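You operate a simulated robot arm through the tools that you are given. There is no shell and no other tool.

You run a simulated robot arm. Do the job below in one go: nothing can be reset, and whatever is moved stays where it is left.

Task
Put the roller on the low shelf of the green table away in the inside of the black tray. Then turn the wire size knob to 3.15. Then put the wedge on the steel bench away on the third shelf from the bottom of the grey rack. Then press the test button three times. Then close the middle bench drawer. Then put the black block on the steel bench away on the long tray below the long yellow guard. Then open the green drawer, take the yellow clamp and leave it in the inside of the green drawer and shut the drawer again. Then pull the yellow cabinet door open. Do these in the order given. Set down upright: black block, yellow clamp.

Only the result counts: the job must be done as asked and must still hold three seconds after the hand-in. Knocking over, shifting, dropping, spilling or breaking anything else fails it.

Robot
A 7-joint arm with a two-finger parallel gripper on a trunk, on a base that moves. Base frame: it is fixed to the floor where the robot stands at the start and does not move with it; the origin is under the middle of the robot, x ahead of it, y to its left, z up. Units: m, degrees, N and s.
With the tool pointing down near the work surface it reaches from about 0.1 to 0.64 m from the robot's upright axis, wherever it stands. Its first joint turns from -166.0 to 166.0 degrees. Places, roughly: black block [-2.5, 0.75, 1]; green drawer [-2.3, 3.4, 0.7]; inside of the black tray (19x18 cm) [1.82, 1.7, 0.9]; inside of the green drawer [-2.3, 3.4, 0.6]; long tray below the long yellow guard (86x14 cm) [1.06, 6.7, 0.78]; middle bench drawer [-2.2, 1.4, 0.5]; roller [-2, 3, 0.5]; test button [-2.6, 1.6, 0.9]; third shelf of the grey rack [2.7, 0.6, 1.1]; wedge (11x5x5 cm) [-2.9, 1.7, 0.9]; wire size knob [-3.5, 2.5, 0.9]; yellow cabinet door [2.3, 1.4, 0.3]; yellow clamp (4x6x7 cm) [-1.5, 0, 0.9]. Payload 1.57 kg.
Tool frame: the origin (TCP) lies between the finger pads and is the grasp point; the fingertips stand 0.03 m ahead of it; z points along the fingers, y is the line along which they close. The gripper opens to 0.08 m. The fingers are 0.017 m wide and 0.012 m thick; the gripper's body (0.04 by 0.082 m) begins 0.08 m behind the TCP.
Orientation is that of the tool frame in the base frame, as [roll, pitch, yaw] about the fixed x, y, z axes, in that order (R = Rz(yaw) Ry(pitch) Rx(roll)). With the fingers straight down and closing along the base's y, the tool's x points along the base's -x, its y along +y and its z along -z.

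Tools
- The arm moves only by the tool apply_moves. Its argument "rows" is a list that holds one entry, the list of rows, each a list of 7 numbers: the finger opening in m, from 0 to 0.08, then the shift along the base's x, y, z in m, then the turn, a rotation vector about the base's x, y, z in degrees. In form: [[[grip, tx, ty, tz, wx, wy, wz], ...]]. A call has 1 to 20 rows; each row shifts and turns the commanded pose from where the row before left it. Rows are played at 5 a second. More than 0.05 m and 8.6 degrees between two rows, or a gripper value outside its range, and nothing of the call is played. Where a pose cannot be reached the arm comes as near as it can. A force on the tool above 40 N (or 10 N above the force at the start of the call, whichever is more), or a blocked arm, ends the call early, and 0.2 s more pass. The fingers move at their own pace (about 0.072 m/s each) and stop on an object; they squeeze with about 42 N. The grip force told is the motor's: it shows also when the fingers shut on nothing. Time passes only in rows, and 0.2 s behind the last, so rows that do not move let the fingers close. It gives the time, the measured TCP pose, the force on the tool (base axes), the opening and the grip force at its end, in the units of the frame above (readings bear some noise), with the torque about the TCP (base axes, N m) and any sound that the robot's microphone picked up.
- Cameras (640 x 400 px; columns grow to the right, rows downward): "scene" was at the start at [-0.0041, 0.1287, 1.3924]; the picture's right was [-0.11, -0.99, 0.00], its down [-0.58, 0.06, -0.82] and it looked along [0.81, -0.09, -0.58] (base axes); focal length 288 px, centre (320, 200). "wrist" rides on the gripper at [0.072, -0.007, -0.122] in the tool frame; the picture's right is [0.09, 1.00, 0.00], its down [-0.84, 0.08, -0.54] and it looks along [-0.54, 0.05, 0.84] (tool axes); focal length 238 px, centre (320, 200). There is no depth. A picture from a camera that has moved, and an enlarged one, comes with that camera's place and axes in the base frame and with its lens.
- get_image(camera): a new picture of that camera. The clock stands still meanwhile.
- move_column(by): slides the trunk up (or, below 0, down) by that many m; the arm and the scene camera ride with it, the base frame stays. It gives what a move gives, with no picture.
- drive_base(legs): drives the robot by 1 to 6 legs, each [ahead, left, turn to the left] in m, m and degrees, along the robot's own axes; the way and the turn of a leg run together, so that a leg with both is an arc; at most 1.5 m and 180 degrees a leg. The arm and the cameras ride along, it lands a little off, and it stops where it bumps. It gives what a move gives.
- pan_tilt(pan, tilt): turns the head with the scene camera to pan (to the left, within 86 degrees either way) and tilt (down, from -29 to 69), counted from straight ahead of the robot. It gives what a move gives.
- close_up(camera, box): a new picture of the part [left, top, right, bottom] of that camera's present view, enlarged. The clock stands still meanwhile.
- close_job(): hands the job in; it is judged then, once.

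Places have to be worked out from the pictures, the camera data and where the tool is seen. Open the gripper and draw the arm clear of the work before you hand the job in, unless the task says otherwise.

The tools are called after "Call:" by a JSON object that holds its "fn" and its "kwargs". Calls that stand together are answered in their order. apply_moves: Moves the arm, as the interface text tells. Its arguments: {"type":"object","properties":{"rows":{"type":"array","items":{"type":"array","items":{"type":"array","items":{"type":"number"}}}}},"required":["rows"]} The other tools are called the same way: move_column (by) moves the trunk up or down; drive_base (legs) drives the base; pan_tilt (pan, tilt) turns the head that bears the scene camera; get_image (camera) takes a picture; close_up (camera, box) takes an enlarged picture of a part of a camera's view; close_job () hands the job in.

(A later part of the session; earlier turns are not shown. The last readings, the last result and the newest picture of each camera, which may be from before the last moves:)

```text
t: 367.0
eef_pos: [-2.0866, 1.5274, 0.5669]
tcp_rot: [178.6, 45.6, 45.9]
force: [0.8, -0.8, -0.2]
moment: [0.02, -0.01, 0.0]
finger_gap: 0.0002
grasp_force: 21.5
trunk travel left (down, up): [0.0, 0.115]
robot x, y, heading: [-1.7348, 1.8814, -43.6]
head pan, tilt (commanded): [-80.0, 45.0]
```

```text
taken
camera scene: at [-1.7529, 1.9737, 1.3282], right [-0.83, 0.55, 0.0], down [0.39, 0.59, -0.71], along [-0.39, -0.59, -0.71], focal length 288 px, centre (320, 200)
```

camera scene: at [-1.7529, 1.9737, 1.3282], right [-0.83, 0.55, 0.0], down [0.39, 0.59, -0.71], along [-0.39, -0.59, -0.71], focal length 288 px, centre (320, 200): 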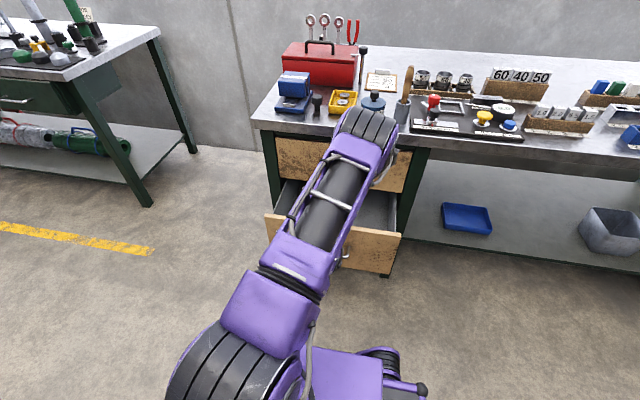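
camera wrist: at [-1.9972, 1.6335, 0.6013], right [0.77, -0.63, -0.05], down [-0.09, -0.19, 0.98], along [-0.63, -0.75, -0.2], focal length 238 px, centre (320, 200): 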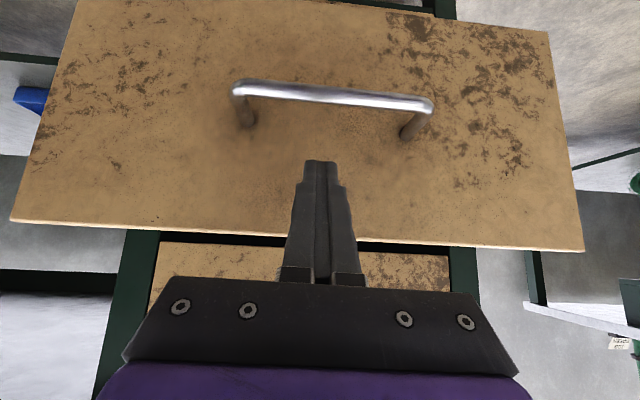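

Fingertips are aimed at the panel just above the handle. I push along the drawer's closing direction.

Call:
{"fn": "apply_moves", "kwargs": {"rows": [[[0.0, -0.0136, -0.0147, 0, 0, 0, 0], [0.0, -0.0136, -0.0147, 0, 0, 0, 0], [0.0, -0.0136, -0.0147, 0, 0, 0, 0], [0.0, -0.0136, -0.0147, 0, 0, 0, 0], [0.0, -0.0136, -0.0147, 0, 0, 0, 0], [0.0, -0.0136, -0.0147, 0, 0, 0, 0], [0.0, -0.0136, -0.0147, 0, 0, 0, 0]]]}}

Call:
{"fn": "get_image", "kwargs": {"camera": "scene"}}

Call:
{"fn": "get_image", "kwargs": {"camera": "wrist"}}

```text
t: 368.6
eef_pos: [-2.1816, 1.4253, 0.5642]
tcp_rot: [178.8, 45.4, 45.9]
force: [-0.1, 0.0, 0.3]
moment: [0.0, 0.0, 0.03]
finger_gap: 0.0
grasp_force: 21.9
trunk travel left (down, up): [0.0, 0.115]
robot x, y, heading: [-1.737, 1.8811, -43.4]
head pan, tilt (commanded): [-80.0, 45.0]
```

```text
taken
camera scene: at [-1.7529, 1.9736, 1.3281], right [-0.83, 0.55, 0.0], down [0.39, 0.59, -0.71], along [-0.39, -0.59, -0.71], focal length 288 px, centre (320, 200)
```

scene: 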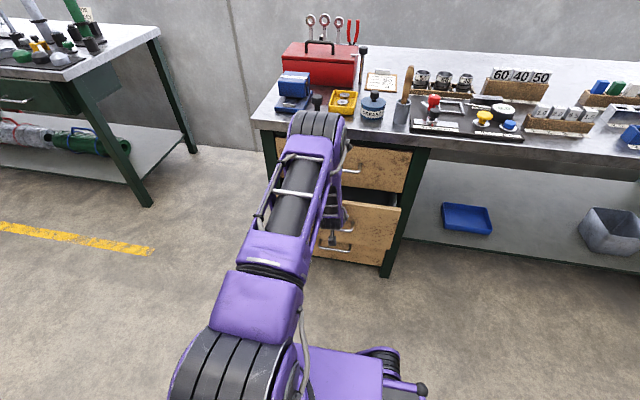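

```text
taken
camera wrist: at [-2.0933, 1.5313, 0.5989], right [0.77, -0.63, -0.05], down [-0.09, -0.19, 0.98], along [-0.63, -0.75, -0.2], focal length 238 px, centre (320, 200)
```

wrist: 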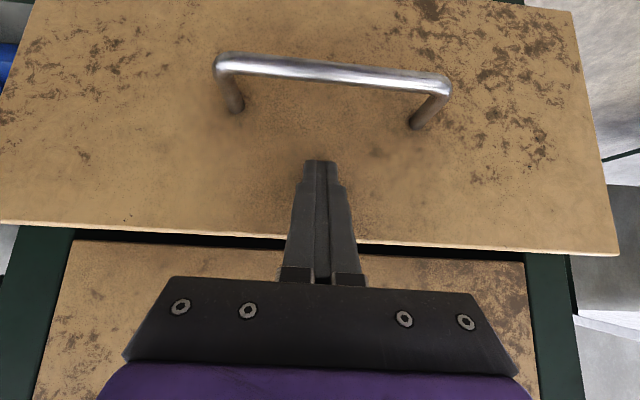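

The drawer moves easily and is nearly in. I keep pushing in 1 cm steps until it stops.

Call:
{"fn": "apply_moves", "kwargs": {"rows": [[[0.0, -0.0068, -0.0074, 0, 0, 0, 0], [0.0, -0.0068, -0.0074, 0, 0, 0, 0], [0.0, -0.0068, -0.0074, 0, 0, 0, 0], [0.0, -0.0068, -0.0074, 0, 0, 0, 0]]]}}

Call:
{"fn": "get_image", "kwargs": {"camera": "scene"}}

Call:
{"fn": "get_image", "kwargs": {"camera": "wrist"}}

```text
t: 369.6
eef_pos: [-2.2079, 1.3951, 0.5665]
tcp_rot: [178.8, 45.4, 45.9]
force: [-0.4, 0.4, 0.0]
moment: [-0.03, 0.02, 0.04]
finger_gap: 0.0001
grasp_force: 21.0
trunk travel left (down, up): [0.0, 0.115]
robot x, y, heading: [-1.7398, 1.8818, -43.4]
head pan, tilt (commanded): [-80.0, 45.0]
```

```text
taken
camera scene: at [-1.7529, 1.9736, 1.3281], right [-0.83, 0.55, 0.0], down [0.39, 0.59, -0.71], along [-0.39, -0.59, -0.71], focal length 288 px, centre (320, 200)
```

scene: 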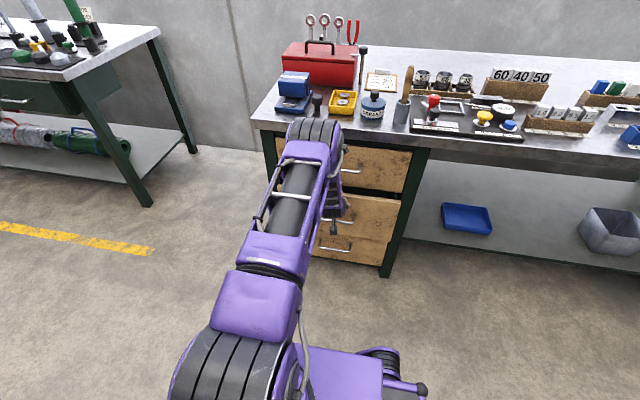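

```text
taken
camera wrist: at [-2.12, 1.5005, 0.6011], right [0.77, -0.63, -0.05], down [-0.09, -0.19, 0.98], along [-0.63, -0.75, -0.2], focal length 238 px, centre (320, 200)
```

wrist: 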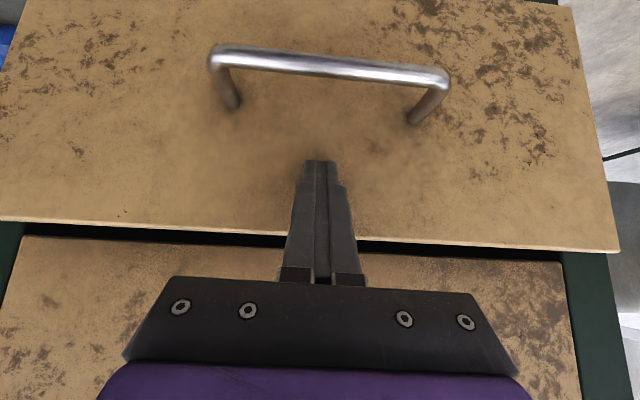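

Still moving freely; a few more centimetres to go. I continue.

Call:
{"fn": "apply_moves", "kwargs": {"rows": [[[0.0, -0.0054, -0.0059, 0, 0, 0, 0], [0.0, -0.0054, -0.0059, 0, 0, 0, 0], [0.0, -0.0054, -0.0059, 0, 0, 0, 0], [0.0, -0.0054, -0.0059, 0, 0, 0, 0]]]}}

Call:
{"fn": "get_image", "kwargs": {"camera": "wrist"}}

Call:
{"fn": "close_up", "kwargs": {"camera": "scene", "box": [250, 110, 430, 290]}}

```text
t: 370.6
eef_pos: [-2.2303, 1.3723, 0.5668]
tcp_rot: [178.8, 45.5, 46.0]
force: [-0.2, 0.1, 0.0]
moment: [0.02, 0.05, -0.01]
finger_gap: 0.0001
grasp_force: 20.8
trunk travel left (down, up): [0.0, 0.115]
robot x, y, heading: [-1.7386, 1.8817, -43.5]
head pan, tilt (commanded): [-80.0, 45.0]
```

```text
taken
camera wrist: at [-2.142, 1.4781, 0.6022], right [0.77, -0.64, -0.05], down [-0.09, -0.19, 0.98], along [-0.63, -0.75, -0.2], focal length 238 px, centre (320, 200)
```

wrist: 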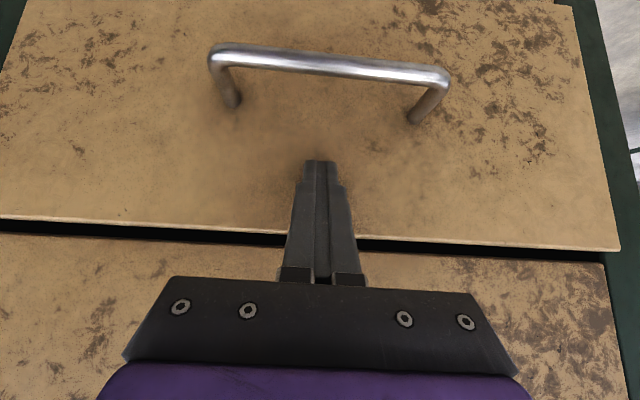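

```text
2.22 times, centred on (340, 200) of scene
camera zoom: at [-1.7529, 1.9736, 1.3281], right [-0.83, 0.55, 0.0], down [0.39, 0.59, -0.71], along [-0.39, -0.59, -0.71], focal length 639 px, centre (276, 200)
```

zoom: 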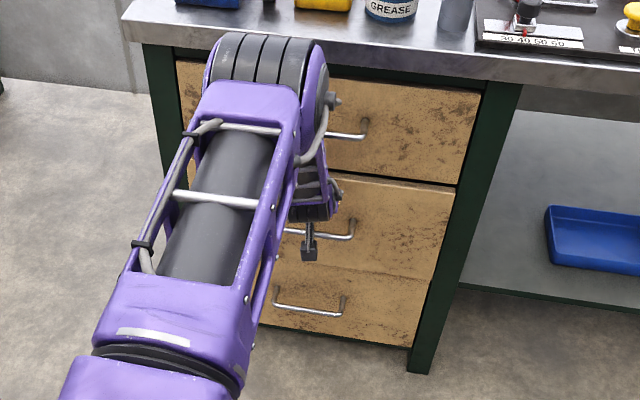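

Nearly flush with the upper drawer. I push on in small steps until a stop force shows.

Call:
{"fn": "apply_moves", "kwargs": {"rows": [[[0.0, -0.0034, -0.0037, 0, 0, 0, 0], [0.0, -0.0034, -0.0037, 0, 0, 0, 0], [0.0, -0.0034, -0.0037, 0, 0, 0, 0], [0.0, -0.0034, -0.0037, 0, 0, 0, 0]]]}}

Call:
{"fn": "get_image", "kwargs": {"camera": "wrist"}}

Call:
{"fn": "close_up", "kwargs": {"camera": "scene", "box": [250, 110, 430, 290]}}

```text
t: 371.6
eef_pos: [-2.2395, 1.3634, 0.56]
tcp_rot: [178.9, 44.4, 46.0]
force: [1.3, 0.2, 0.3]
moment: [-0.06, 0.07, 0.01]
finger_gap: 0.0
grasp_force: 21.2
trunk travel left (down, up): [0.0, 0.115]
robot x, y, heading: [-1.7359, 1.8797, -43.4]
head pan, tilt (commanded): [-80.0, 45.0]
stopped in row 4: the force on the tool passed its limit at 53 N (the readings are from after the stop); the commanded pose is now the measured one
```

```text
taken
camera wrist: at [-2.151, 1.468, 0.5983], right [0.77, -0.63, -0.05], down [-0.1, -0.2, 0.97], along [-0.63, -0.75, -0.22], focal length 238 px, centre (320, 200)
```

wrist: 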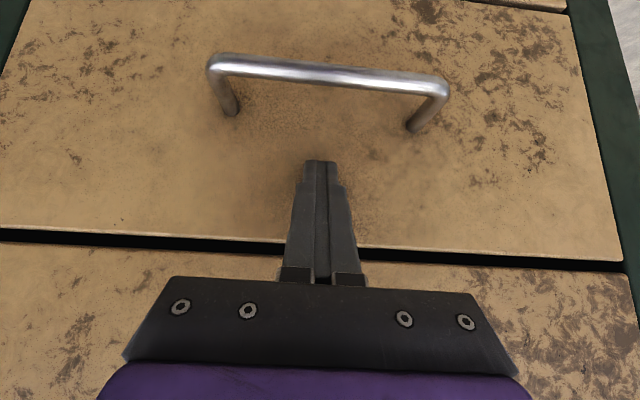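

```text
2.22 times, centred on (340, 200) of scene
camera zoom: at [-1.7517, 1.9748, 1.3281], right [-0.83, 0.55, 0.0], down [0.39, 0.59, -0.71], along [-0.39, -0.59, -0.71], focal length 639 px, centre (276, 200)
```

zoom: 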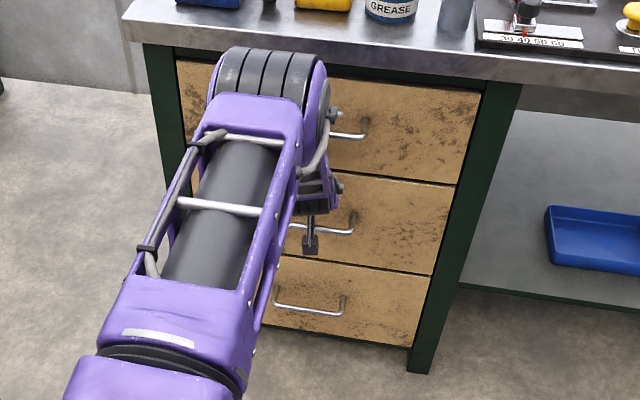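

The drawer is shut (hard stop at 53 N, flush with its neighbours). I withdraw the arm, turn the tool back to vertical and raise it.

Call:
{"fn": "apply_moves", "kwargs": {"rows": [[[0.0, 0.0283, 0.0306, 0, 0, 0, 0], [0.0, 0.0283, 0.0306, 0, 0, 0, 0], [0.0, 0.0283, 0.0306, 0, 0, 0, 0], [0.0, 0.0283, 0.0306, 0, 0, 0, 0], [0.0, 0.0283, 0.0306, 0, 0, 0, 0], [0.0, 0.0283, 0.0306, 0, 0, 0, 0], [0.0, 0.01, 0.0108, 0.02, 5.395, -5.21, 0], [0.0, 0.01, 0.0108, 0.02, 5.395, -5.21, 0], [0.0, 0.01, 0.0108, 0.03, 5.395, -5.21, 0], [0.0, 0, 0, 0.04, 5.395, -5.21, 0], [0.0, 0, 0, 0.045, 5.395, -5.21, 0], [0.0, 0, 0, 0.045, 5.395, -5.21, 0], [0.06, 0, 0, 0.048, 0, 0, 0], [0.06, 0, 0, 0.048, 0, 0, 0], [0.06, 0, 0, 0.048, 0, 0, 0], [0.06, 0, 0, 0.048, 0, 0, 0], [0.06, 0, 0, 0.048, 0, 0, 0], [0.06, 0, 0, 0.048, 0, 0, 0]]]}}

Call:
{"fn": "get_image", "kwargs": {"camera": "scene"}}

```text
t: 375.4
eef_pos: [-2.0387, 1.582, 1.0468]
tcp_rot: [178.9, -0.6, 46.1]
force: [0.6, 0.9, -0.1]
moment: [0.0, -0.02, -0.03]
finger_gap: 0.0598
grasp_force: 0.0
trunk travel left (down, up): [0.0, 0.115]
robot x, y, heading: [-1.7393, 1.8814, -43.1]
head pan, tilt (commanded): [-80.0, 45.0]
```

```text
taken
camera scene: at [-1.7525, 1.974, 1.3281], right [-0.83, 0.55, 0.0], down [0.39, 0.59, -0.71], along [-0.39, -0.59, -0.71], focal length 288 px, centre (320, 200)
```

scene: 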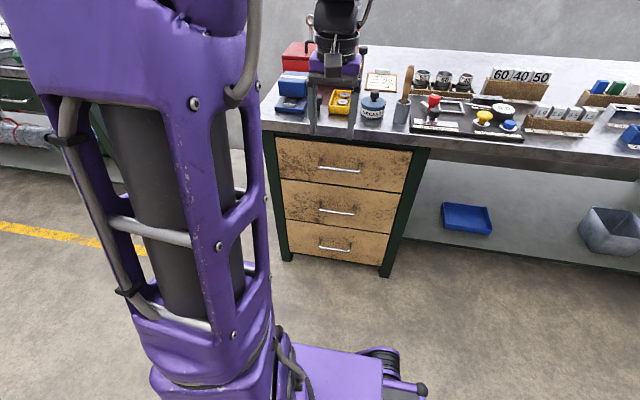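

All three drawers are flush. Next the black block behind the toolbox: I raise the arm, drive to the bench's near end and turn to face the gap between the two benches.

Call:
{"fn": "apply_moves", "kwargs": {"rows": [[[0.06, 0.02, 0.02, 0.04, 0, 0, 0], [0.06, 0.02, 0.02, 0.04, 0, 0, 0], [0.06, 0, 0, 0.04, 0, 0, 0]]]}}

Call:
{"fn": "drive_base", "kwargs": {"legs": [[0.7, 0.0, 0], [0, 0, -90]]}}

Call:
{"fn": "pan_tilt", "kwargs": {"pan": -10, "tilt": 35}}

Call:
{"fn": "get_image", "kwargs": {"camera": "scene"}}

Call:
{"fn": "pan_tilt", "kwargs": {"pan": -50, "tilt": 30}}

Call:
{"fn": "get_image", "kwargs": {"camera": "scene"}}

```text
t: 376.2
eef_pos: [-2.0015, 1.6167, 1.1685]
tcp_rot: [178.8, -0.6, 46.0]
force: [-0.3, 0.2, 0.7]
moment: [-0.01, -0.01, -0.05]
finger_gap: 0.0599
grasp_force: 0.0
trunk travel left (down, up): [0.0, 0.115]
robot x, y, heading: [-1.7355, 1.8822, -43.4]
head pan, tilt (commanded): [-80.0, 45.0]
```

```text
t: 384.0
eef_pos: [-1.4842, 1.6426, 1.1686]
tcp_rot: [178.9, -0.5, -42.1]
force: [-0.5, -0.6, 0.4]
moment: [0.01, 0.02, 0.0]
finger_gap: 0.06
grasp_force: 0.1
trunk travel left (down, up): [0.0, 0.115]
robot x, y, heading: [-1.2143, 1.3885, -131.3]
head pan, tilt (commanded): [-80.0, 45.0]
```

```text
t: 385.4
eef_pos: [-1.484, 1.6433, 1.1665]
tcp_rot: [178.9, -0.8, -42.1]
force: [0.0, 0.2, 0.1]
moment: [0.04, 0.01, -0.03]
finger_gap: 0.06
grasp_force: 0.1
trunk travel left (down, up): [0.0, 0.115]
robot x, y, heading: [-1.2141, 1.386, -131.4]
head pan, tilt (commanded): [-10.0, 35.0]
```

```text
taken
camera scene: at [-1.1265, 1.3193, 1.3411], right [-0.46, 0.89, 0.0], down [0.52, 0.27, -0.81], along [-0.72, -0.37, -0.59], focal length 288 px, centre (320, 200)
```

scene: 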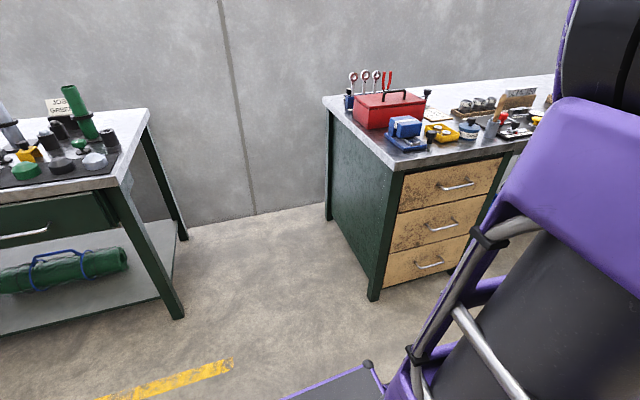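

```text
t: 386.5
eef_pos: [-1.4838, 1.642, 1.1669]
tcp_rot: [178.8, -0.5, -42.1]
force: [0.6, -0.3, 0.1]
moment: [-0.01, 0.02, 0.0]
finger_gap: 0.0604
grasp_force: 0.0
trunk travel left (down, up): [0.0, 0.115]
robot x, y, heading: [-1.2129, 1.3861, -131.4]
head pan, tilt (commanded): [-50.0, 30.0]
```

```text
taken
camera scene: at [-1.1394, 1.3619, 1.3507], right [0.03, 1.0, 0.0], down [0.5, -0.01, -0.87], along [-0.87, 0.02, -0.5], focal length 288 px, centre (320, 200)
```

scene: 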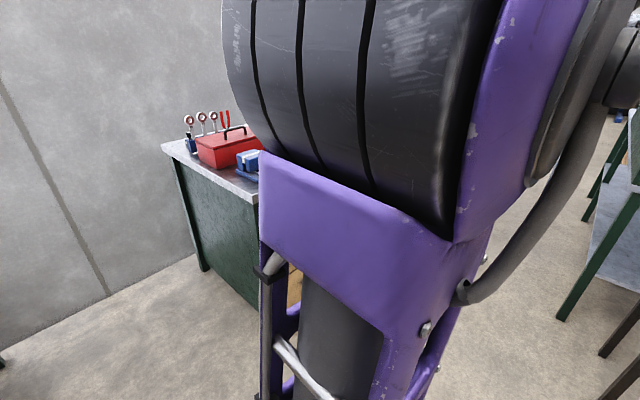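

The gap between the benches is ~0.93 m wide. I drive into it along its middle so the steel bench's end is on my right.

Call:
{"fn": "drive_base", "kwargs": {"legs": [[0, 0, -1.3], [0.95, -0.03, 0]]}}

Call:
{"fn": "pan_tilt", "kwargs": {"pan": -75, "tilt": 35}}

Call:
{"fn": "get_image", "kwargs": {"camera": "scene"}}

Call:
{"fn": "get_image", "kwargs": {"camera": "wrist"}}

```text
t: 391.8
eef_pos: [-2.1406, 0.9818, 1.167]
tcp_rot: [178.8, -0.5, -43.8]
force: [0.6, -0.4, -0.5]
moment: [0.01, -0.04, 0.02]
finger_gap: 0.0601
grasp_force: 0.0
trunk travel left (down, up): [0.0, 0.115]
robot x, y, heading: [-1.8774, 0.7197, -133.1]
head pan, tilt (commanded): [-50.0, 30.0]
```

```text
t: 392.6
eef_pos: [-2.1406, 0.9803, 1.1681]
tcp_rot: [178.9, -0.5, -43.7]
force: [0.4, 0.3, -0.6]
moment: [0.03, 0.0, -0.01]
finger_gap: 0.0603
grasp_force: 0.1
trunk travel left (down, up): [0.0, 0.115]
robot x, y, heading: [-1.876, 0.7178, -133.3]
head pan, tilt (commanded): [-75.0, 35.0]
```

```text
taken
camera scene: at [-1.7919, 0.7268, 1.343], right [0.47, 0.88, 0.0], down [0.51, -0.27, -0.82], along [-0.72, 0.39, -0.57], focal length 288 px, centre (320, 200)
```

scene: 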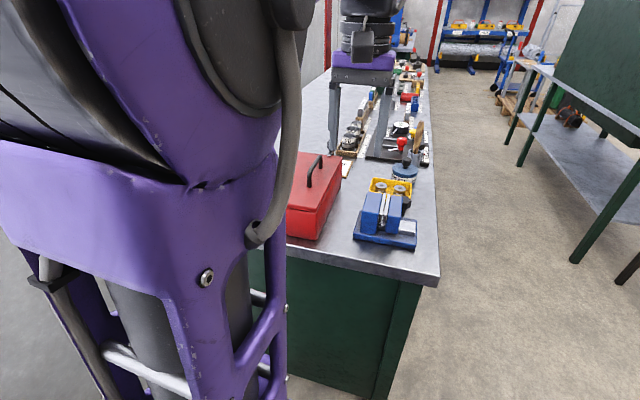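

```text
taken
camera wrist: at [-2.0837, 0.9387, 1.2901], right [-0.62, -0.78, 0.02], down [-0.65, 0.53, 0.54], along [-0.43, 0.32, -0.84], focal length 238 px, centre (320, 200)
```

wrist: 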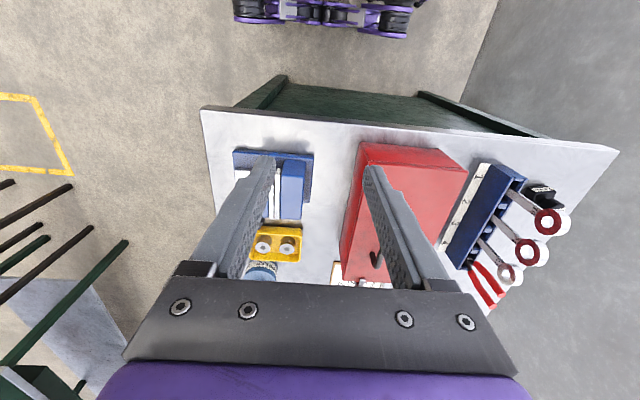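

The black block stands at the bench's back corner beside the wrench holder, near (-2.545, 0.733). I zoom on it.

Call:
{"fn": "close_up", "kwargs": {"camera": "wrist", "box": [440, 140, 640, 310]}}

Call:
{"fn": "pan_tilt", "kwargs": {"pan": -40, "tilt": 30}}

Call:
{"fn": "get_image", "kwargs": {"camera": "scene"}}

```text
2.35 times, centred on (540, 225) of wrist
camera zoom: at [-2.0837, 0.9387, 1.2901], right [-0.62, -0.78, 0.02], down [-0.65, 0.53, 0.54], along [-0.43, 0.32, -0.84], focal length 561 px, centre (-198, 141)
```

zoom: 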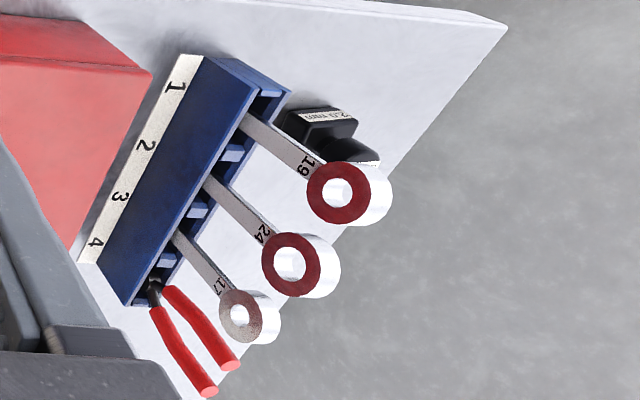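

```text
t: 393.6
eef_pos: [-2.1395, 0.9816, 1.1668]
tcp_rot: [178.9, -0.4, -43.8]
force: [0.5, 0.0, -0.8]
moment: [0.01, 0.0, -0.01]
finger_gap: 0.0599
grasp_force: 0.1
trunk travel left (down, up): [0.0, 0.115]
robot x, y, heading: [-1.8728, 0.7138, -133.1]
head pan, tilt (commanded): [-40.0, 30.0]
```

```text
taken
camera scene: at [-1.804, 0.6746, 1.3507], right [-0.12, 0.99, 0.0], down [0.5, 0.06, -0.87], along [-0.86, -0.1, -0.5], focal length 288 px, centre (320, 200)
```

scene: 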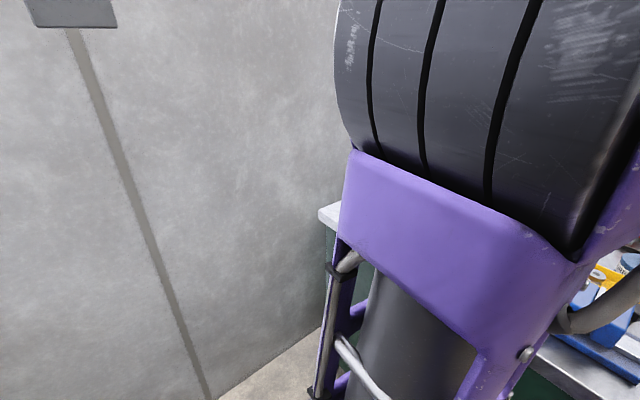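

The block (label "2.0 mm"-style, with a knob) is partly under the wrench ring in this view. I drive 0.2 m deeper into the gap for a better approach.

Call:
{"fn": "drive_base", "kwargs": {"legs": [[0.2, -0.03, 0]]}}

Call:
{"fn": "get_image", "kwargs": {"camera": "wrist"}}

Call:
{"fn": "pan_tilt", "kwargs": {"pan": -60, "tilt": 30}}

Call:
{"fn": "get_image", "kwargs": {"camera": "scene"}}

```text
t: 395.3
eef_pos: [-2.2995, 0.8533, 1.1668]
tcp_rot: [178.8, -0.6, -43.8]
force: [-0.6, -1.0, 0.4]
moment: [-0.01, -0.02, -0.03]
finger_gap: 0.0599
grasp_force: 0.0
trunk travel left (down, up): [0.0, 0.115]
robot x, y, heading: [-2.0355, 0.5868, -133.1]
head pan, tilt (commanded): [-40.0, 30.0]
```

```text
taken
camera wrist: at [-2.2425, 0.8114, 1.2901], right [-0.62, -0.78, 0.02], down [-0.65, 0.54, 0.54], along [-0.43, 0.32, -0.84], focal length 238 px, centre (320, 200)
```

wrist: 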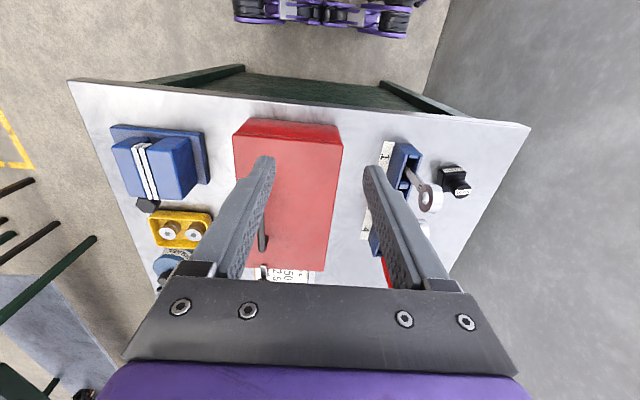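

```text
t: 396.1
eef_pos: [-2.301, 0.8539, 1.1664]
tcp_rot: [178.8, -0.6, -43.8]
force: [-0.1, -0.5, -0.1]
moment: [0.02, 0.01, 0.03]
finger_gap: 0.0603
grasp_force: 0.2
trunk travel left (down, up): [0.0, 0.115]
robot x, y, heading: [-2.0318, 0.586, -133.2]
head pan, tilt (commanded): [-60.0, 30.0]
```

```text
taken
camera scene: at [-1.9614, 0.5783, 1.3508], right [0.23, 0.97, 0.0], down [0.49, -0.11, -0.87], along [-0.84, 0.2, -0.5], focal length 288 px, centre (320, 200)
```

scene: 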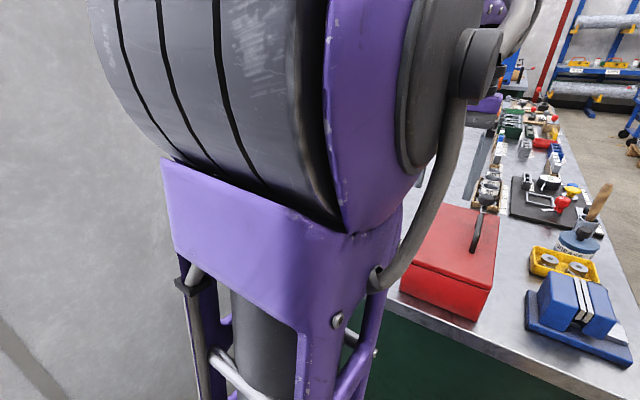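

Now the block is well visible in the wrist view; I enlarge it.

Call:
{"fn": "close_up", "kwargs": {"camera": "wrist", "box": [380, 130, 480, 230]}}

```text
4.00 times, centred on (430, 180) of wrist
camera zoom: at [-2.2426, 0.8114, 1.2901], right [-0.62, -0.78, 0.02], down [-0.65, 0.54, 0.54], along [-0.43, 0.32, -0.84], focal length 953 px, centre (-120, 280)
```

zoom: 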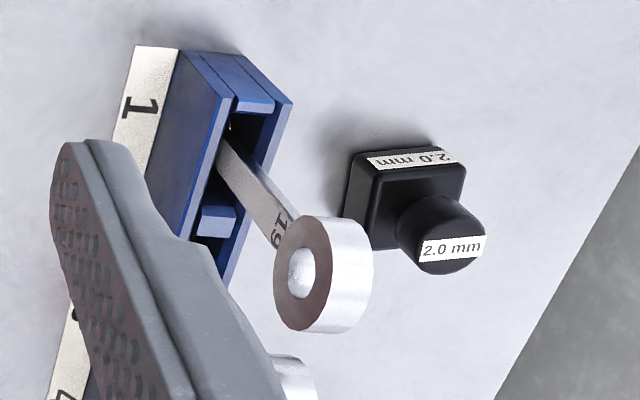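

The block is a stamp-like piece: square base, round knob on top, z 0.86–0.935. Before choosing the grasp I want to see its destination (a tray under a guard), so I back out of the gap and turn to look at the machine.

Call:
{"fn": "drive_base", "kwargs": {"legs": [[-1.2, 0.0, 0], [0, 0, -150]]}}

Call:
{"fn": "pan_tilt", "kwargs": {"pan": 0, "tilt": 10}}

Call:
{"fn": "get_image", "kwargs": {"camera": "scene"}}

```text
t: 408.7
eef_pos: [-0.8742, 1.3755, 1.1673]
tcp_rot: [178.8, -0.5, 164.5]
force: [-0.2, -0.4, 0.7]
moment: [0.01, -0.02, 0.03]
finger_gap: 0.0599
grasp_force: 0.0
trunk travel left (down, up): [0.0, 0.115]
robot x, y, heading: [-1.229, 1.4833, 75.1]
head pan, tilt (commanded): [-60.0, 30.0]
```

```text
t: 410.0
eef_pos: [-0.8725, 1.3752, 1.1661]
tcp_rot: [178.9, -0.7, 164.5]
force: [0.5, -0.1, -0.1]
moment: [0.0, 0.03, 0.0]
finger_gap: 0.0598
grasp_force: 0.0
trunk travel left (down, up): [0.0, 0.115]
robot x, y, heading: [-1.2316, 1.4816, 75.2]
head pan, tilt (commanded): [0.0, 10.0]
```

```text
taken
camera scene: at [-1.3487, 1.5115, 1.3811], right [0.89, -0.45, 0.0], down [-0.09, -0.17, -0.98], along [0.45, 0.87, -0.19], focal length 288 px, centre (320, 200)
```

scene: 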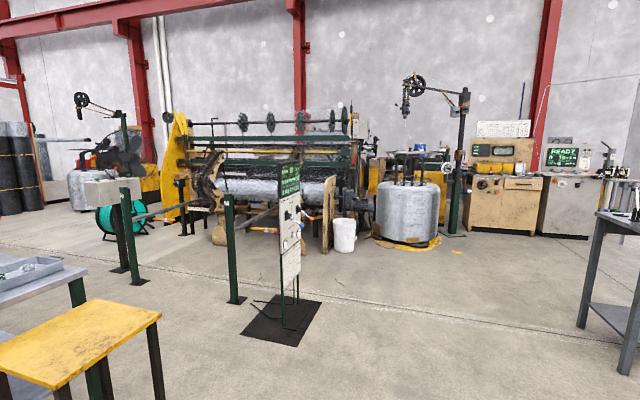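

The destination projects to about (310, 174), on the big machine behind the sign. I zoom in.

Call:
{"fn": "close_up", "kwargs": {"camera": "scene", "box": [170, 90, 390, 250]}}

Call:
{"fn": "close_up", "kwargs": {"camera": "scene", "box": [250, 120, 370, 200]}}

```text
2.50 times, centred on (280, 170) of scene
camera zoom: at [-1.3487, 1.5115, 1.3811], right [0.89, -0.45, 0.0], down [-0.09, -0.17, -0.98], along [0.45, 0.87, -0.19], focal length 719 px, centre (420, 275)
```

zoom: 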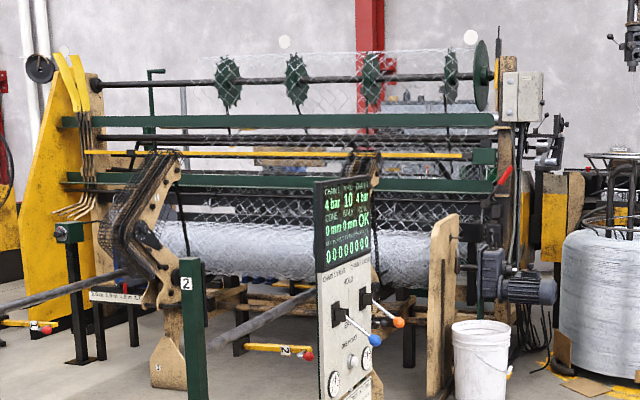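

```text
5.00 times, centred on (310, 160) of scene
camera zoom: at [-1.3487, 1.5115, 1.3811], right [0.89, -0.45, 0.0], down [-0.09, -0.17, -0.98], along [0.45, 0.87, -0.19], focal length 1437 px, centre (370, 400)
```

zoom: 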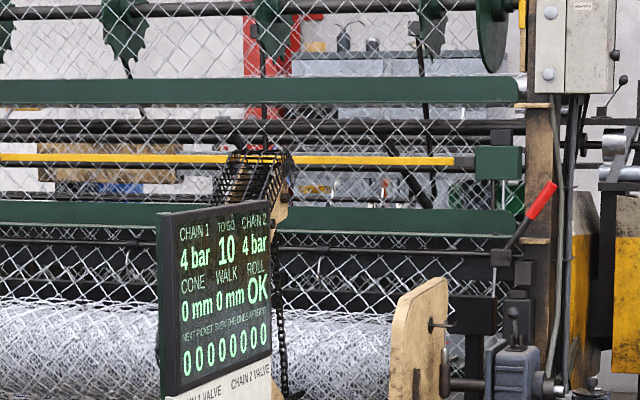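

The tray must be behind this machine (it projects beyond it), so I need to see the back side. I drive around to the right, toward (1.9, 3.5), and look.

Call:
{"fn": "drive_base", "kwargs": {"legs": [[0.92, -0.494, 0], [0.92, -0.494, 0], [0.51, -0.74, 0], [0.51, -0.74, 0]]}}

Call:
{"fn": "pan_tilt", "kwargs": {"pan": 30, "tilt": 12}}

Call:
{"fn": "get_image", "kwargs": {"camera": "scene"}}

Call:
{"fn": "pan_tilt", "kwargs": {"pan": -30, "tilt": 12}}

Call:
{"fn": "get_image", "kwargs": {"camera": "scene"}}

```text
t: 434.6
eef_pos: [2.2168, 3.6191, 1.1671]
tcp_rot: [178.9, -0.4, 168.2]
force: [-0.2, 0.3, -0.6]
moment: [0.01, 0.0, -0.02]
finger_gap: 0.0601
grasp_force: 0.0
trunk travel left (down, up): [0.0, 0.115]
robot x, y, heading: [1.8527, 3.7002, 78.9]
head pan, tilt (commanded): [0.0, 10.0]
```

```text
t: 435.5
eef_pos: [2.2172, 3.6192, 1.1663]
tcp_rot: [178.9, -0.6, 168.2]
force: [-0.8, 0.0, 0.1]
moment: [-0.01, 0.02, -0.01]
finger_gap: 0.0601
grasp_force: 0.0
trunk travel left (down, up): [0.0, 0.115]
robot x, y, heading: [1.8539, 3.706, 79.0]
head pan, tilt (commanded): [30.0, 12.0]
```

```text
taken
camera scene: at [1.7329, 3.7259, 1.3849], right [0.92, -0.39, 0.0], down [-0.06, -0.14, -0.99], along [0.39, 0.91, -0.15], focal length 288 px, centre (320, 200)
```

scene: 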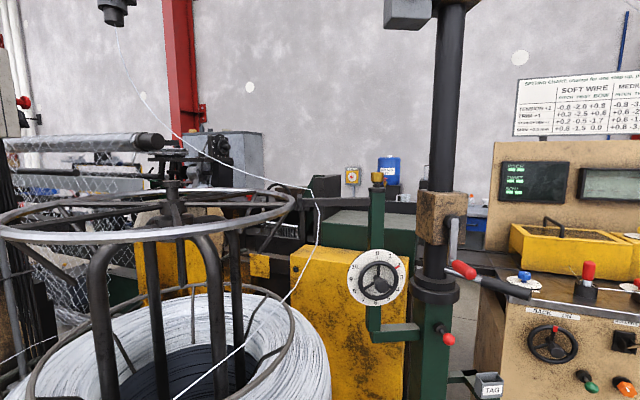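

```text
t: 436.8
eef_pos: [2.2156, 3.6197, 1.1676]
tcp_rot: [178.8, -0.4, 168.1]
force: [0.9, 0.2, -0.1]
moment: [0.0, 0.01, -0.02]
finger_gap: 0.0601
grasp_force: 0.0
trunk travel left (down, up): [0.0, 0.115]
robot x, y, heading: [1.8531, 3.7045, 78.7]
head pan, tilt (commanded): [-30.0, 12.0]
```

```text
taken
camera scene: at [1.7579, 3.7106, 1.3798], right [0.75, -0.66, 0.0], down [-0.14, -0.16, -0.98], along [0.64, 0.74, -0.21], focal length 288 px, centre (320, 200)
```

scene: 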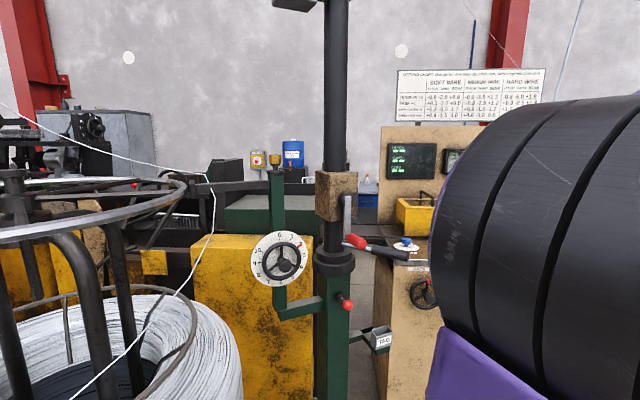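

The head lags, so I pan left again and take the picture once settled.

Call:
{"fn": "pan_tilt", "kwargs": {"pan": 28, "tilt": 10}}

Call:
{"fn": "pan_tilt", "kwargs": {"pan": 28, "tilt": 10}}

Call:
{"fn": "get_image", "kwargs": {"camera": "scene"}}

Call:
{"fn": "pan_tilt", "kwargs": {"pan": 70, "tilt": 15}}

Call:
{"fn": "pan_tilt", "kwargs": {"pan": 70, "tilt": 15}}

Call:
{"fn": "get_image", "kwargs": {"camera": "scene"}}

```text
t: 438.1
eef_pos: [2.2165, 3.6207, 1.1666]
tcp_rot: [178.8, -0.7, 168.2]
force: [0.5, 0.9, 0.2]
moment: [-0.02, 0.02, 0.02]
finger_gap: 0.0598
grasp_force: 0.0
trunk travel left (down, up): [0.0, 0.115]
robot x, y, heading: [1.8533, 3.7008, 78.9]
head pan, tilt (commanded): [28.0, 10.0]
```

```text
t: 438.7
eef_pos: [2.2176, 3.6214, 1.1662]
tcp_rot: [178.8, -0.6, 168.2]
force: [0.1, -0.3, -0.1]
moment: [-0.03, 0.03, 0.01]
finger_gap: 0.06
grasp_force: 0.1
trunk travel left (down, up): [0.0, 0.115]
robot x, y, heading: [1.8488, 3.7019, 78.7]
head pan, tilt (commanded): [28.0, 10.0]
```

```text
taken
camera scene: at [1.7334, 3.726, 1.382], right [0.92, -0.4, 0.0], down [-0.07, -0.17, -0.98], along [0.39, 0.9, -0.19], focal length 288 px, centre (320, 200)
```

scene: 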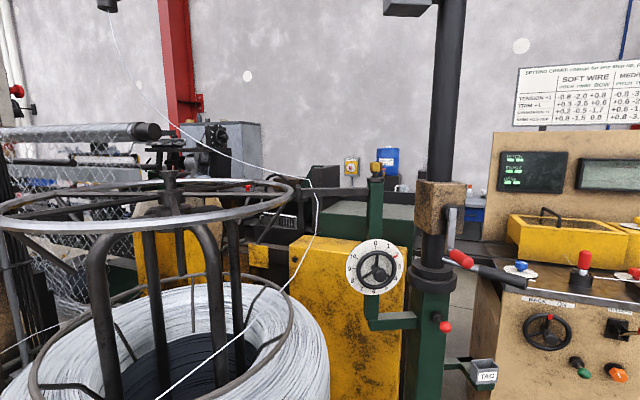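

```text
t: 439.8
eef_pos: [2.2164, 3.6196, 1.1661]
tcp_rot: [178.9, -0.6, 168.2]
force: [0.5, 0.3, -0.5]
moment: [-0.01, -0.03, 0.01]
finger_gap: 0.06
grasp_force: 0.1
trunk travel left (down, up): [0.0, 0.115]
robot x, y, heading: [1.8539, 3.7043, 79.0]
head pan, tilt (commanded): [70.0, 15.0]
```

```text
t: 440.4
eef_pos: [2.217, 3.6195, 1.1661]
tcp_rot: [178.9, -0.6, 168.2]
force: [0.1, -0.5, 0.5]
moment: [-0.01, -0.01, 0.01]
finger_gap: 0.06
grasp_force: 0.0
trunk travel left (down, up): [0.0, 0.115]
robot x, y, heading: [1.8518, 3.7044, 78.5]
head pan, tilt (commanded): [70.0, 15.0]
```

```text
taken
camera scene: at [1.7335, 3.7259, 1.3816], right [0.92, -0.4, 0.0], down [-0.08, -0.17, -0.98], along [0.39, 0.9, -0.19], focal length 288 px, centre (320, 200)
```

scene: 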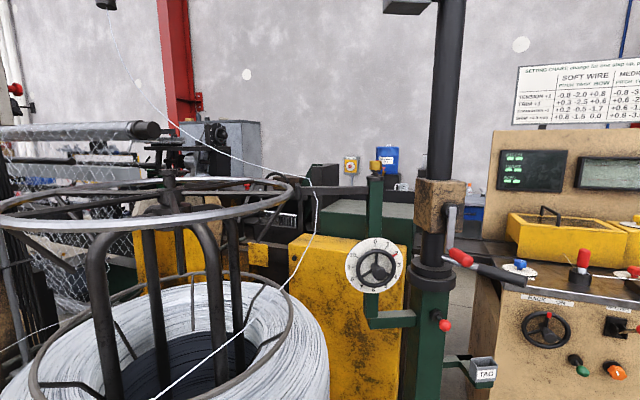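

The head is blocked at about -12°: with the tool high and close-in, the elbow stands beside the camera. I lower and extend the arm a little (free space to the right) to free the head.

Call:
{"fn": "apply_moves", "kwargs": {"rows": [[[0.06, 0.0098, -0.002, -0.045, 0, 0, 0], [0.06, 0.0098, -0.002, -0.045, 0, 0, 0], [0.06, 0.0098, -0.002, -0.045, 0, 0, 0], [0.06, 0.0098, -0.002, -0.045, 0, 0, 0], [0.06, 0.0098, -0.002, -0.045, 0, 0, 0], [0.06, 0.0098, -0.002, -0.045, 0, 0, 0], [0.06, 0.0098, -0.002, -0.045, 0, 0, 0], [0.06, 0.0098, -0.002, -0.045, 0, 0, 0]]]}}

Call:
{"fn": "pan_tilt", "kwargs": {"pan": 25, "tilt": 10}}

Call:
{"fn": "get_image", "kwargs": {"camera": "scene"}}

Call:
{"fn": "pan_tilt", "kwargs": {"pan": -20, "tilt": 15}}

Call:
{"fn": "get_image", "kwargs": {"camera": "scene"}}

```text
t: 442.2
eef_pos: [2.2925, 3.6006, 0.8106]
tcp_rot: [178.9, -0.5, 168.1]
force: [0.2, 0.0, 0.3]
moment: [-0.04, -0.01, -0.01]
finger_gap: 0.0599
grasp_force: 0.1
trunk travel left (down, up): [0.0, 0.115]
robot x, y, heading: [1.8513, 3.7056, 78.9]
head pan, tilt (commanded): [70.0, 15.0]
```

```text
t: 443.3
eef_pos: [2.293, 3.602, 0.8112]
tcp_rot: [179.0, -0.5, 168.1]
force: [0.5, -0.6, -1.2]
moment: [0.04, -0.04, 0.01]
finger_gap: 0.0599
grasp_force: 0.0
trunk travel left (down, up): [0.0, 0.115]
robot x, y, heading: [1.8502, 3.6991, 78.9]
head pan, tilt (commanded): [25.0, 10.0]
```

```text
taken
camera scene: at [1.6743, 3.7308, 1.3831], right [0.97, 0.24, 0.0], down [0.04, -0.17, -0.98], along [-0.24, 0.96, -0.17], focal length 288 px, centre (320, 200)
```

scene: 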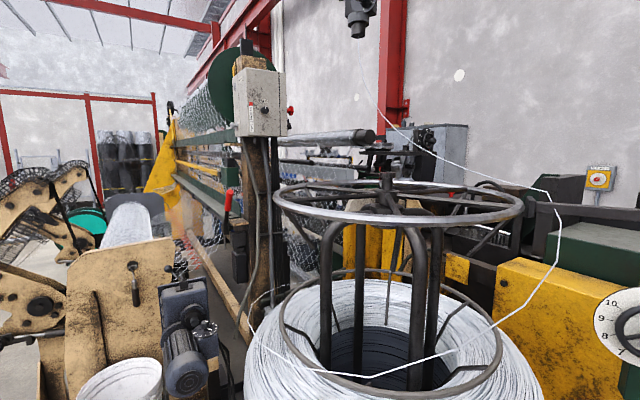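

```text
t: 444.4
eef_pos: [2.293, 3.6018, 0.812]
tcp_rot: [178.9, -0.5, 168.2]
force: [-0.2, 0.4, 0.8]
moment: [0.03, -0.02, -0.01]
finger_gap: 0.06
grasp_force: 0.0
trunk travel left (down, up): [0.0, 0.115]
robot x, y, heading: [1.8508, 3.7037, 78.7]
head pan, tilt (commanded): [-20.0, 15.0]
```

```text
taken
camera scene: at [1.7449, 3.7204, 1.375], right [0.86, -0.52, 0.0], down [-0.13, -0.22, -0.97], along [0.5, 0.83, -0.26], focal length 288 px, centre (320, 200)
```

scene: 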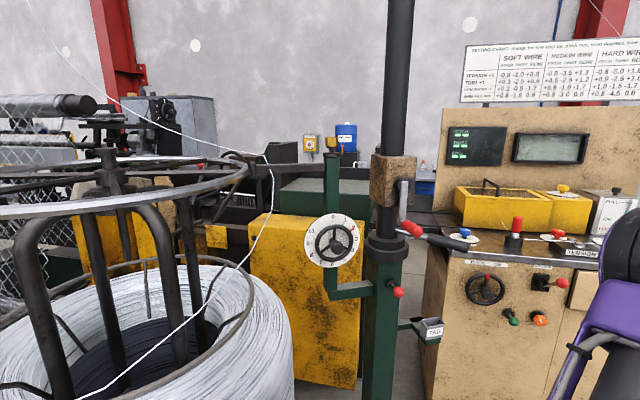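

Now the head is free. I look toward the destination's bearing again with a zoom.

Call:
{"fn": "pan_tilt", "kwargs": {"pan": 25, "tilt": 10}}

Call:
{"fn": "close_up", "kwargs": {"camera": "scene", "box": [150, 100, 480, 260]}}

Call:
{"fn": "close_up", "kwargs": {"camera": "scene", "box": [270, 120, 410, 220]}}

```text
t: 445.5
eef_pos: [2.2926, 3.6024, 0.8112]
tcp_rot: [178.8, -0.5, 168.2]
force: [-0.2, -0.4, 0.7]
moment: [0.03, 0.0, 0.02]
finger_gap: 0.0599
grasp_force: 0.1
trunk travel left (down, up): [0.0, 0.115]
robot x, y, heading: [1.8541, 3.7023, 78.8]
head pan, tilt (commanded): [25.0, 10.0]
```

```text
1.94 times, centred on (315, 180) of scene
camera zoom: at [1.6745, 3.7308, 1.3831], right [0.97, 0.24, 0.0], down [0.04, -0.17, -0.98], along [-0.23, 0.96, -0.17], focal length 558 px, centre (330, 239)
```

zoom: 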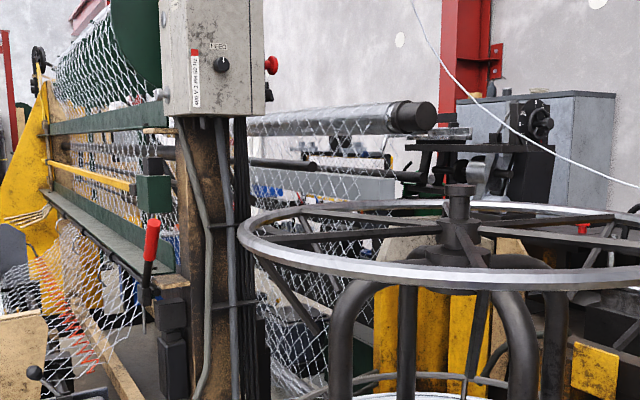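

```text
4.00 times, centred on (340, 170) of scene
camera zoom: at [1.6745, 3.7308, 1.3831], right [0.97, 0.24, 0.0], down [0.04, -0.17, -0.98], along [-0.23, 0.96, -0.17], focal length 1150 px, centre (240, 320)
```

zoom: 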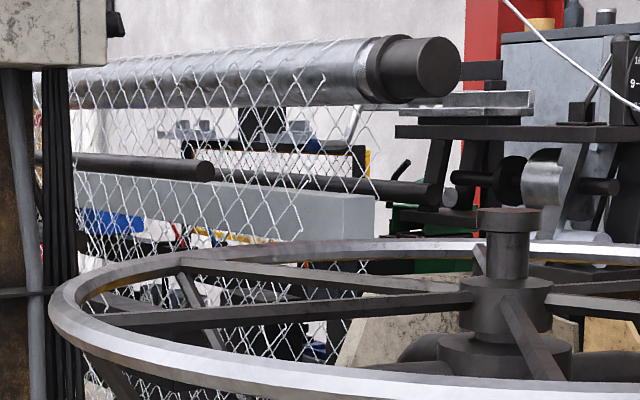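

The destination is behind this machine line; a passage seems to exist at the right end of the control cabinets. I drive along the aisle to the right to look (this also shows the yellow cabinet's door side).

Call:
{"fn": "drive_base", "kwargs": {"legs": [[-0.62, -1.0, 0], [-0.62, -1.0, 0]]}}

Call:
{"fn": "pan_tilt", "kwargs": {"pan": -20, "tilt": 15}}

Call:
{"fn": "get_image", "kwargs": {"camera": "scene"}}

Call:
{"fn": "pan_tilt", "kwargs": {"pan": 40, "tilt": 15}}

Call:
{"fn": "get_image", "kwargs": {"camera": "scene"}}

```text
t: 464.7
eef_pos: [3.9509, 1.9552, 0.8105]
tcp_rot: [178.9, -0.5, 166.2]
force: [0.1, -0.5, 0.1]
moment: [0.02, -0.01, 0.0]
finger_gap: 0.0599
grasp_force: 0.1
trunk travel left (down, up): [0.0, 0.115]
robot x, y, heading: [3.5151, 2.0718, 76.9]
head pan, tilt (commanded): [25.0, 10.0]
```

```text
t: 465.8
eef_pos: [3.9496, 1.9555, 0.8113]
tcp_rot: [178.9, -0.4, 166.1]
force: [-0.1, 0.5, -1.8]
moment: [-0.04, 0.0, -0.01]
finger_gap: 0.0599
grasp_force: 0.0
trunk travel left (down, up): [0.0, 0.115]
robot x, y, heading: [3.516, 2.0702, 77.0]
head pan, tilt (commanded): [-20.0, 15.0]
```

```text
taken
camera scene: at [3.407, 2.0913, 1.375], right [0.84, -0.55, 0.0], down [-0.14, -0.22, -0.97], along [0.53, 0.81, -0.26], focal length 288 px, centre (320, 200)
```

scene: 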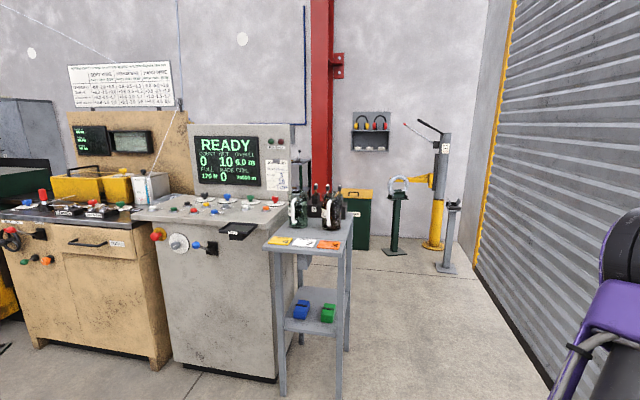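

```text
t: 467.1
eef_pos: [3.9504, 1.9554, 0.8099]
tcp_rot: [178.9, -0.6, 166.2]
force: [0.8, 0.1, -0.5]
moment: [-0.01, 0.0, 0.03]
finger_gap: 0.0598
grasp_force: 0.0
trunk travel left (down, up): [0.0, 0.115]
robot x, y, heading: [3.5138, 2.0704, 77.1]
head pan, tilt (commanded): [40.0, 15.0]
```

```text
taken
camera scene: at [3.3139, 2.0964, 1.375], right [0.89, 0.45, 0.0], down [0.12, -0.23, -0.97], along [-0.44, 0.86, -0.26], focal length 288 px, centre (320, 200)
```

scene: 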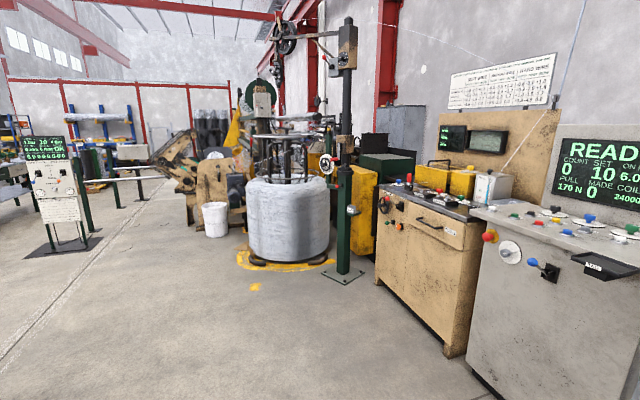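

There's a passage right of the small table leading behind the cabinets. I bring the arm to the robot's front so that I'm narrow, then drive through to look behind.

Call:
{"fn": "apply_moves", "kwargs": {"rows": [[[0.06, 0.0093, 0.0443, 0, 0, 0, 5.75], [0.06, 0.0048, 0.045, 0, 0, 0, 5.75], [0.06, 0.0003, 0.0453, 0, 0, 0, 5.75], [0.06, -0.0042, 0.0451, 0, 0, 0, 5.75], [0.06, -0.0087, 0.0444, 0, 0, 0, 5.75], [0.06, -0.0131, 0.0434, 0, 0, 0, 5.75], [0.06, -0.0174, 0.0418, 0, 0, 0, 5.75], [0.06, -0.0215, 0.0399, 0, 0, 0, 5.75], [0.06, -0.0254, 0.0375, 0, 0, 0, 5.75], [0.06, -0.029, 0.0348, 0, 0, 0, 5.75], [0.06, -0.0324, 0.0317, 0, 0, 0, 5.75], [0.06, -0.0354, 0.0283, 0, 0, 0, 5.75], [0.06, -0.038, 0.0246, 0, 0, 0, 5.75], [0.06, -0.0403, 0.0207, 0, 0, 0, 5.75], [0.06, -0.0422, 0.0165, 0, 0, 0, 5.75], [0.06, -0.0436, 0.0122, 0, 0, 0, 5.75]]]}}

Call:
{"fn": "drive_base", "kwargs": {"legs": [[0, 0, -30], [0.5, -0.35, 0]]}}

Call:
{"fn": "pan_tilt", "kwargs": {"pan": 20, "tilt": 20}}

Call:
{"fn": "get_image", "kwargs": {"camera": "scene"}}

```text
t: 470.5
eef_pos: [3.6115, 2.5077, 0.811]
tcp_rot: [178.8, -0.6, -101.6]
force: [-0.5, -0.8, 0.3]
moment: [0.01, 0.01, -0.01]
finger_gap: 0.0603
grasp_force: 0.0
trunk travel left (down, up): [0.0, 0.115]
robot x, y, heading: [3.5149, 2.0743, 76.9]
head pan, tilt (commanded): [40.0, 15.0]
```

```text
t: 475.2
eef_pos: [4.2551, 2.539, 0.8111]
tcp_rot: [178.8, -0.6, -133.4]
force: [-0.3, 0.2, 0.0]
moment: [0.0, -0.03, -0.04]
finger_gap: 0.0597
grasp_force: 0.0
trunk travel left (down, up): [0.0, 0.115]
robot x, y, heading: [3.9424, 2.2167, 45.1]
head pan, tilt (commanded): [40.0, 15.0]
stopped in leg 2: the robot was blocked; the commanded pose is now the measured one
```

```text
t: 476.0
eef_pos: [4.2555, 2.5383, 0.8113]
tcp_rot: [178.8, -0.6, -133.4]
force: [-0.2, -0.8, -0.4]
moment: [0.01, 0.03, 0.0]
finger_gap: 0.06
grasp_force: 0.1
trunk travel left (down, up): [0.0, 0.115]
robot x, y, heading: [3.9427, 2.2186, 45.3]
head pan, tilt (commanded): [20.0, 20.0]
```

```text
taken
camera scene: at [3.818, 2.3355, 1.3668], right [0.91, -0.42, 0.0], down [-0.14, -0.31, -0.94], along [0.39, 0.85, -0.34], focal length 288 px, centre (320, 200)
```

scene: 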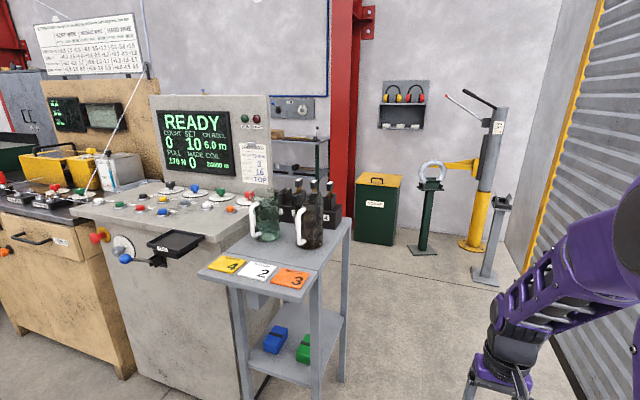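

Blocked on the right by the door frame; the passage beside the small table is only ~0.64 m wide — too tight to risk. I back off and scout the other way round, through the corridor right of the green table.

Call:
{"fn": "drive_base", "kwargs": {"legs": [[0, 0.5, 0], [-0.4, 0, 0], [0, 0, 92], [1.0, 0.12, 0], [0.97, 0.12, 0]]}}

Call:
{"fn": "drive_base", "kwargs": {"legs": [[0.45, 1.1, 0], [0.45, 1.1, 0]]}}

```text
t: 497.0
eef_pos: [1.384, 3.8474, 0.8106]
tcp_rot: [178.7, -0.5, -42.9]
force: [-0.3, -0.8, 0.0]
moment: [0.0, 0.01, -0.03]
finger_gap: 0.0602
grasp_force: 0.1
trunk travel left (down, up): [0.0, 0.115]
robot x, y, heading: [1.7062, 3.541, 135.6]
head pan, tilt (commanded): [20.0, 20.0]
```

```text
t: 517.7
eef_pos: [-0.765, 2.9321, 0.8116]
tcp_rot: [178.9, -0.6, -41.9]
force: [0.4, -0.6, 0.2]
moment: [0.01, 0.0, 0.02]
finger_gap: 0.06
grasp_force: 0.0
trunk travel left (down, up): [0.0, 0.115]
robot x, y, heading: [-0.4347, 2.6324, 136.8]
head pan, tilt (commanded): [20.0, 20.0]
```

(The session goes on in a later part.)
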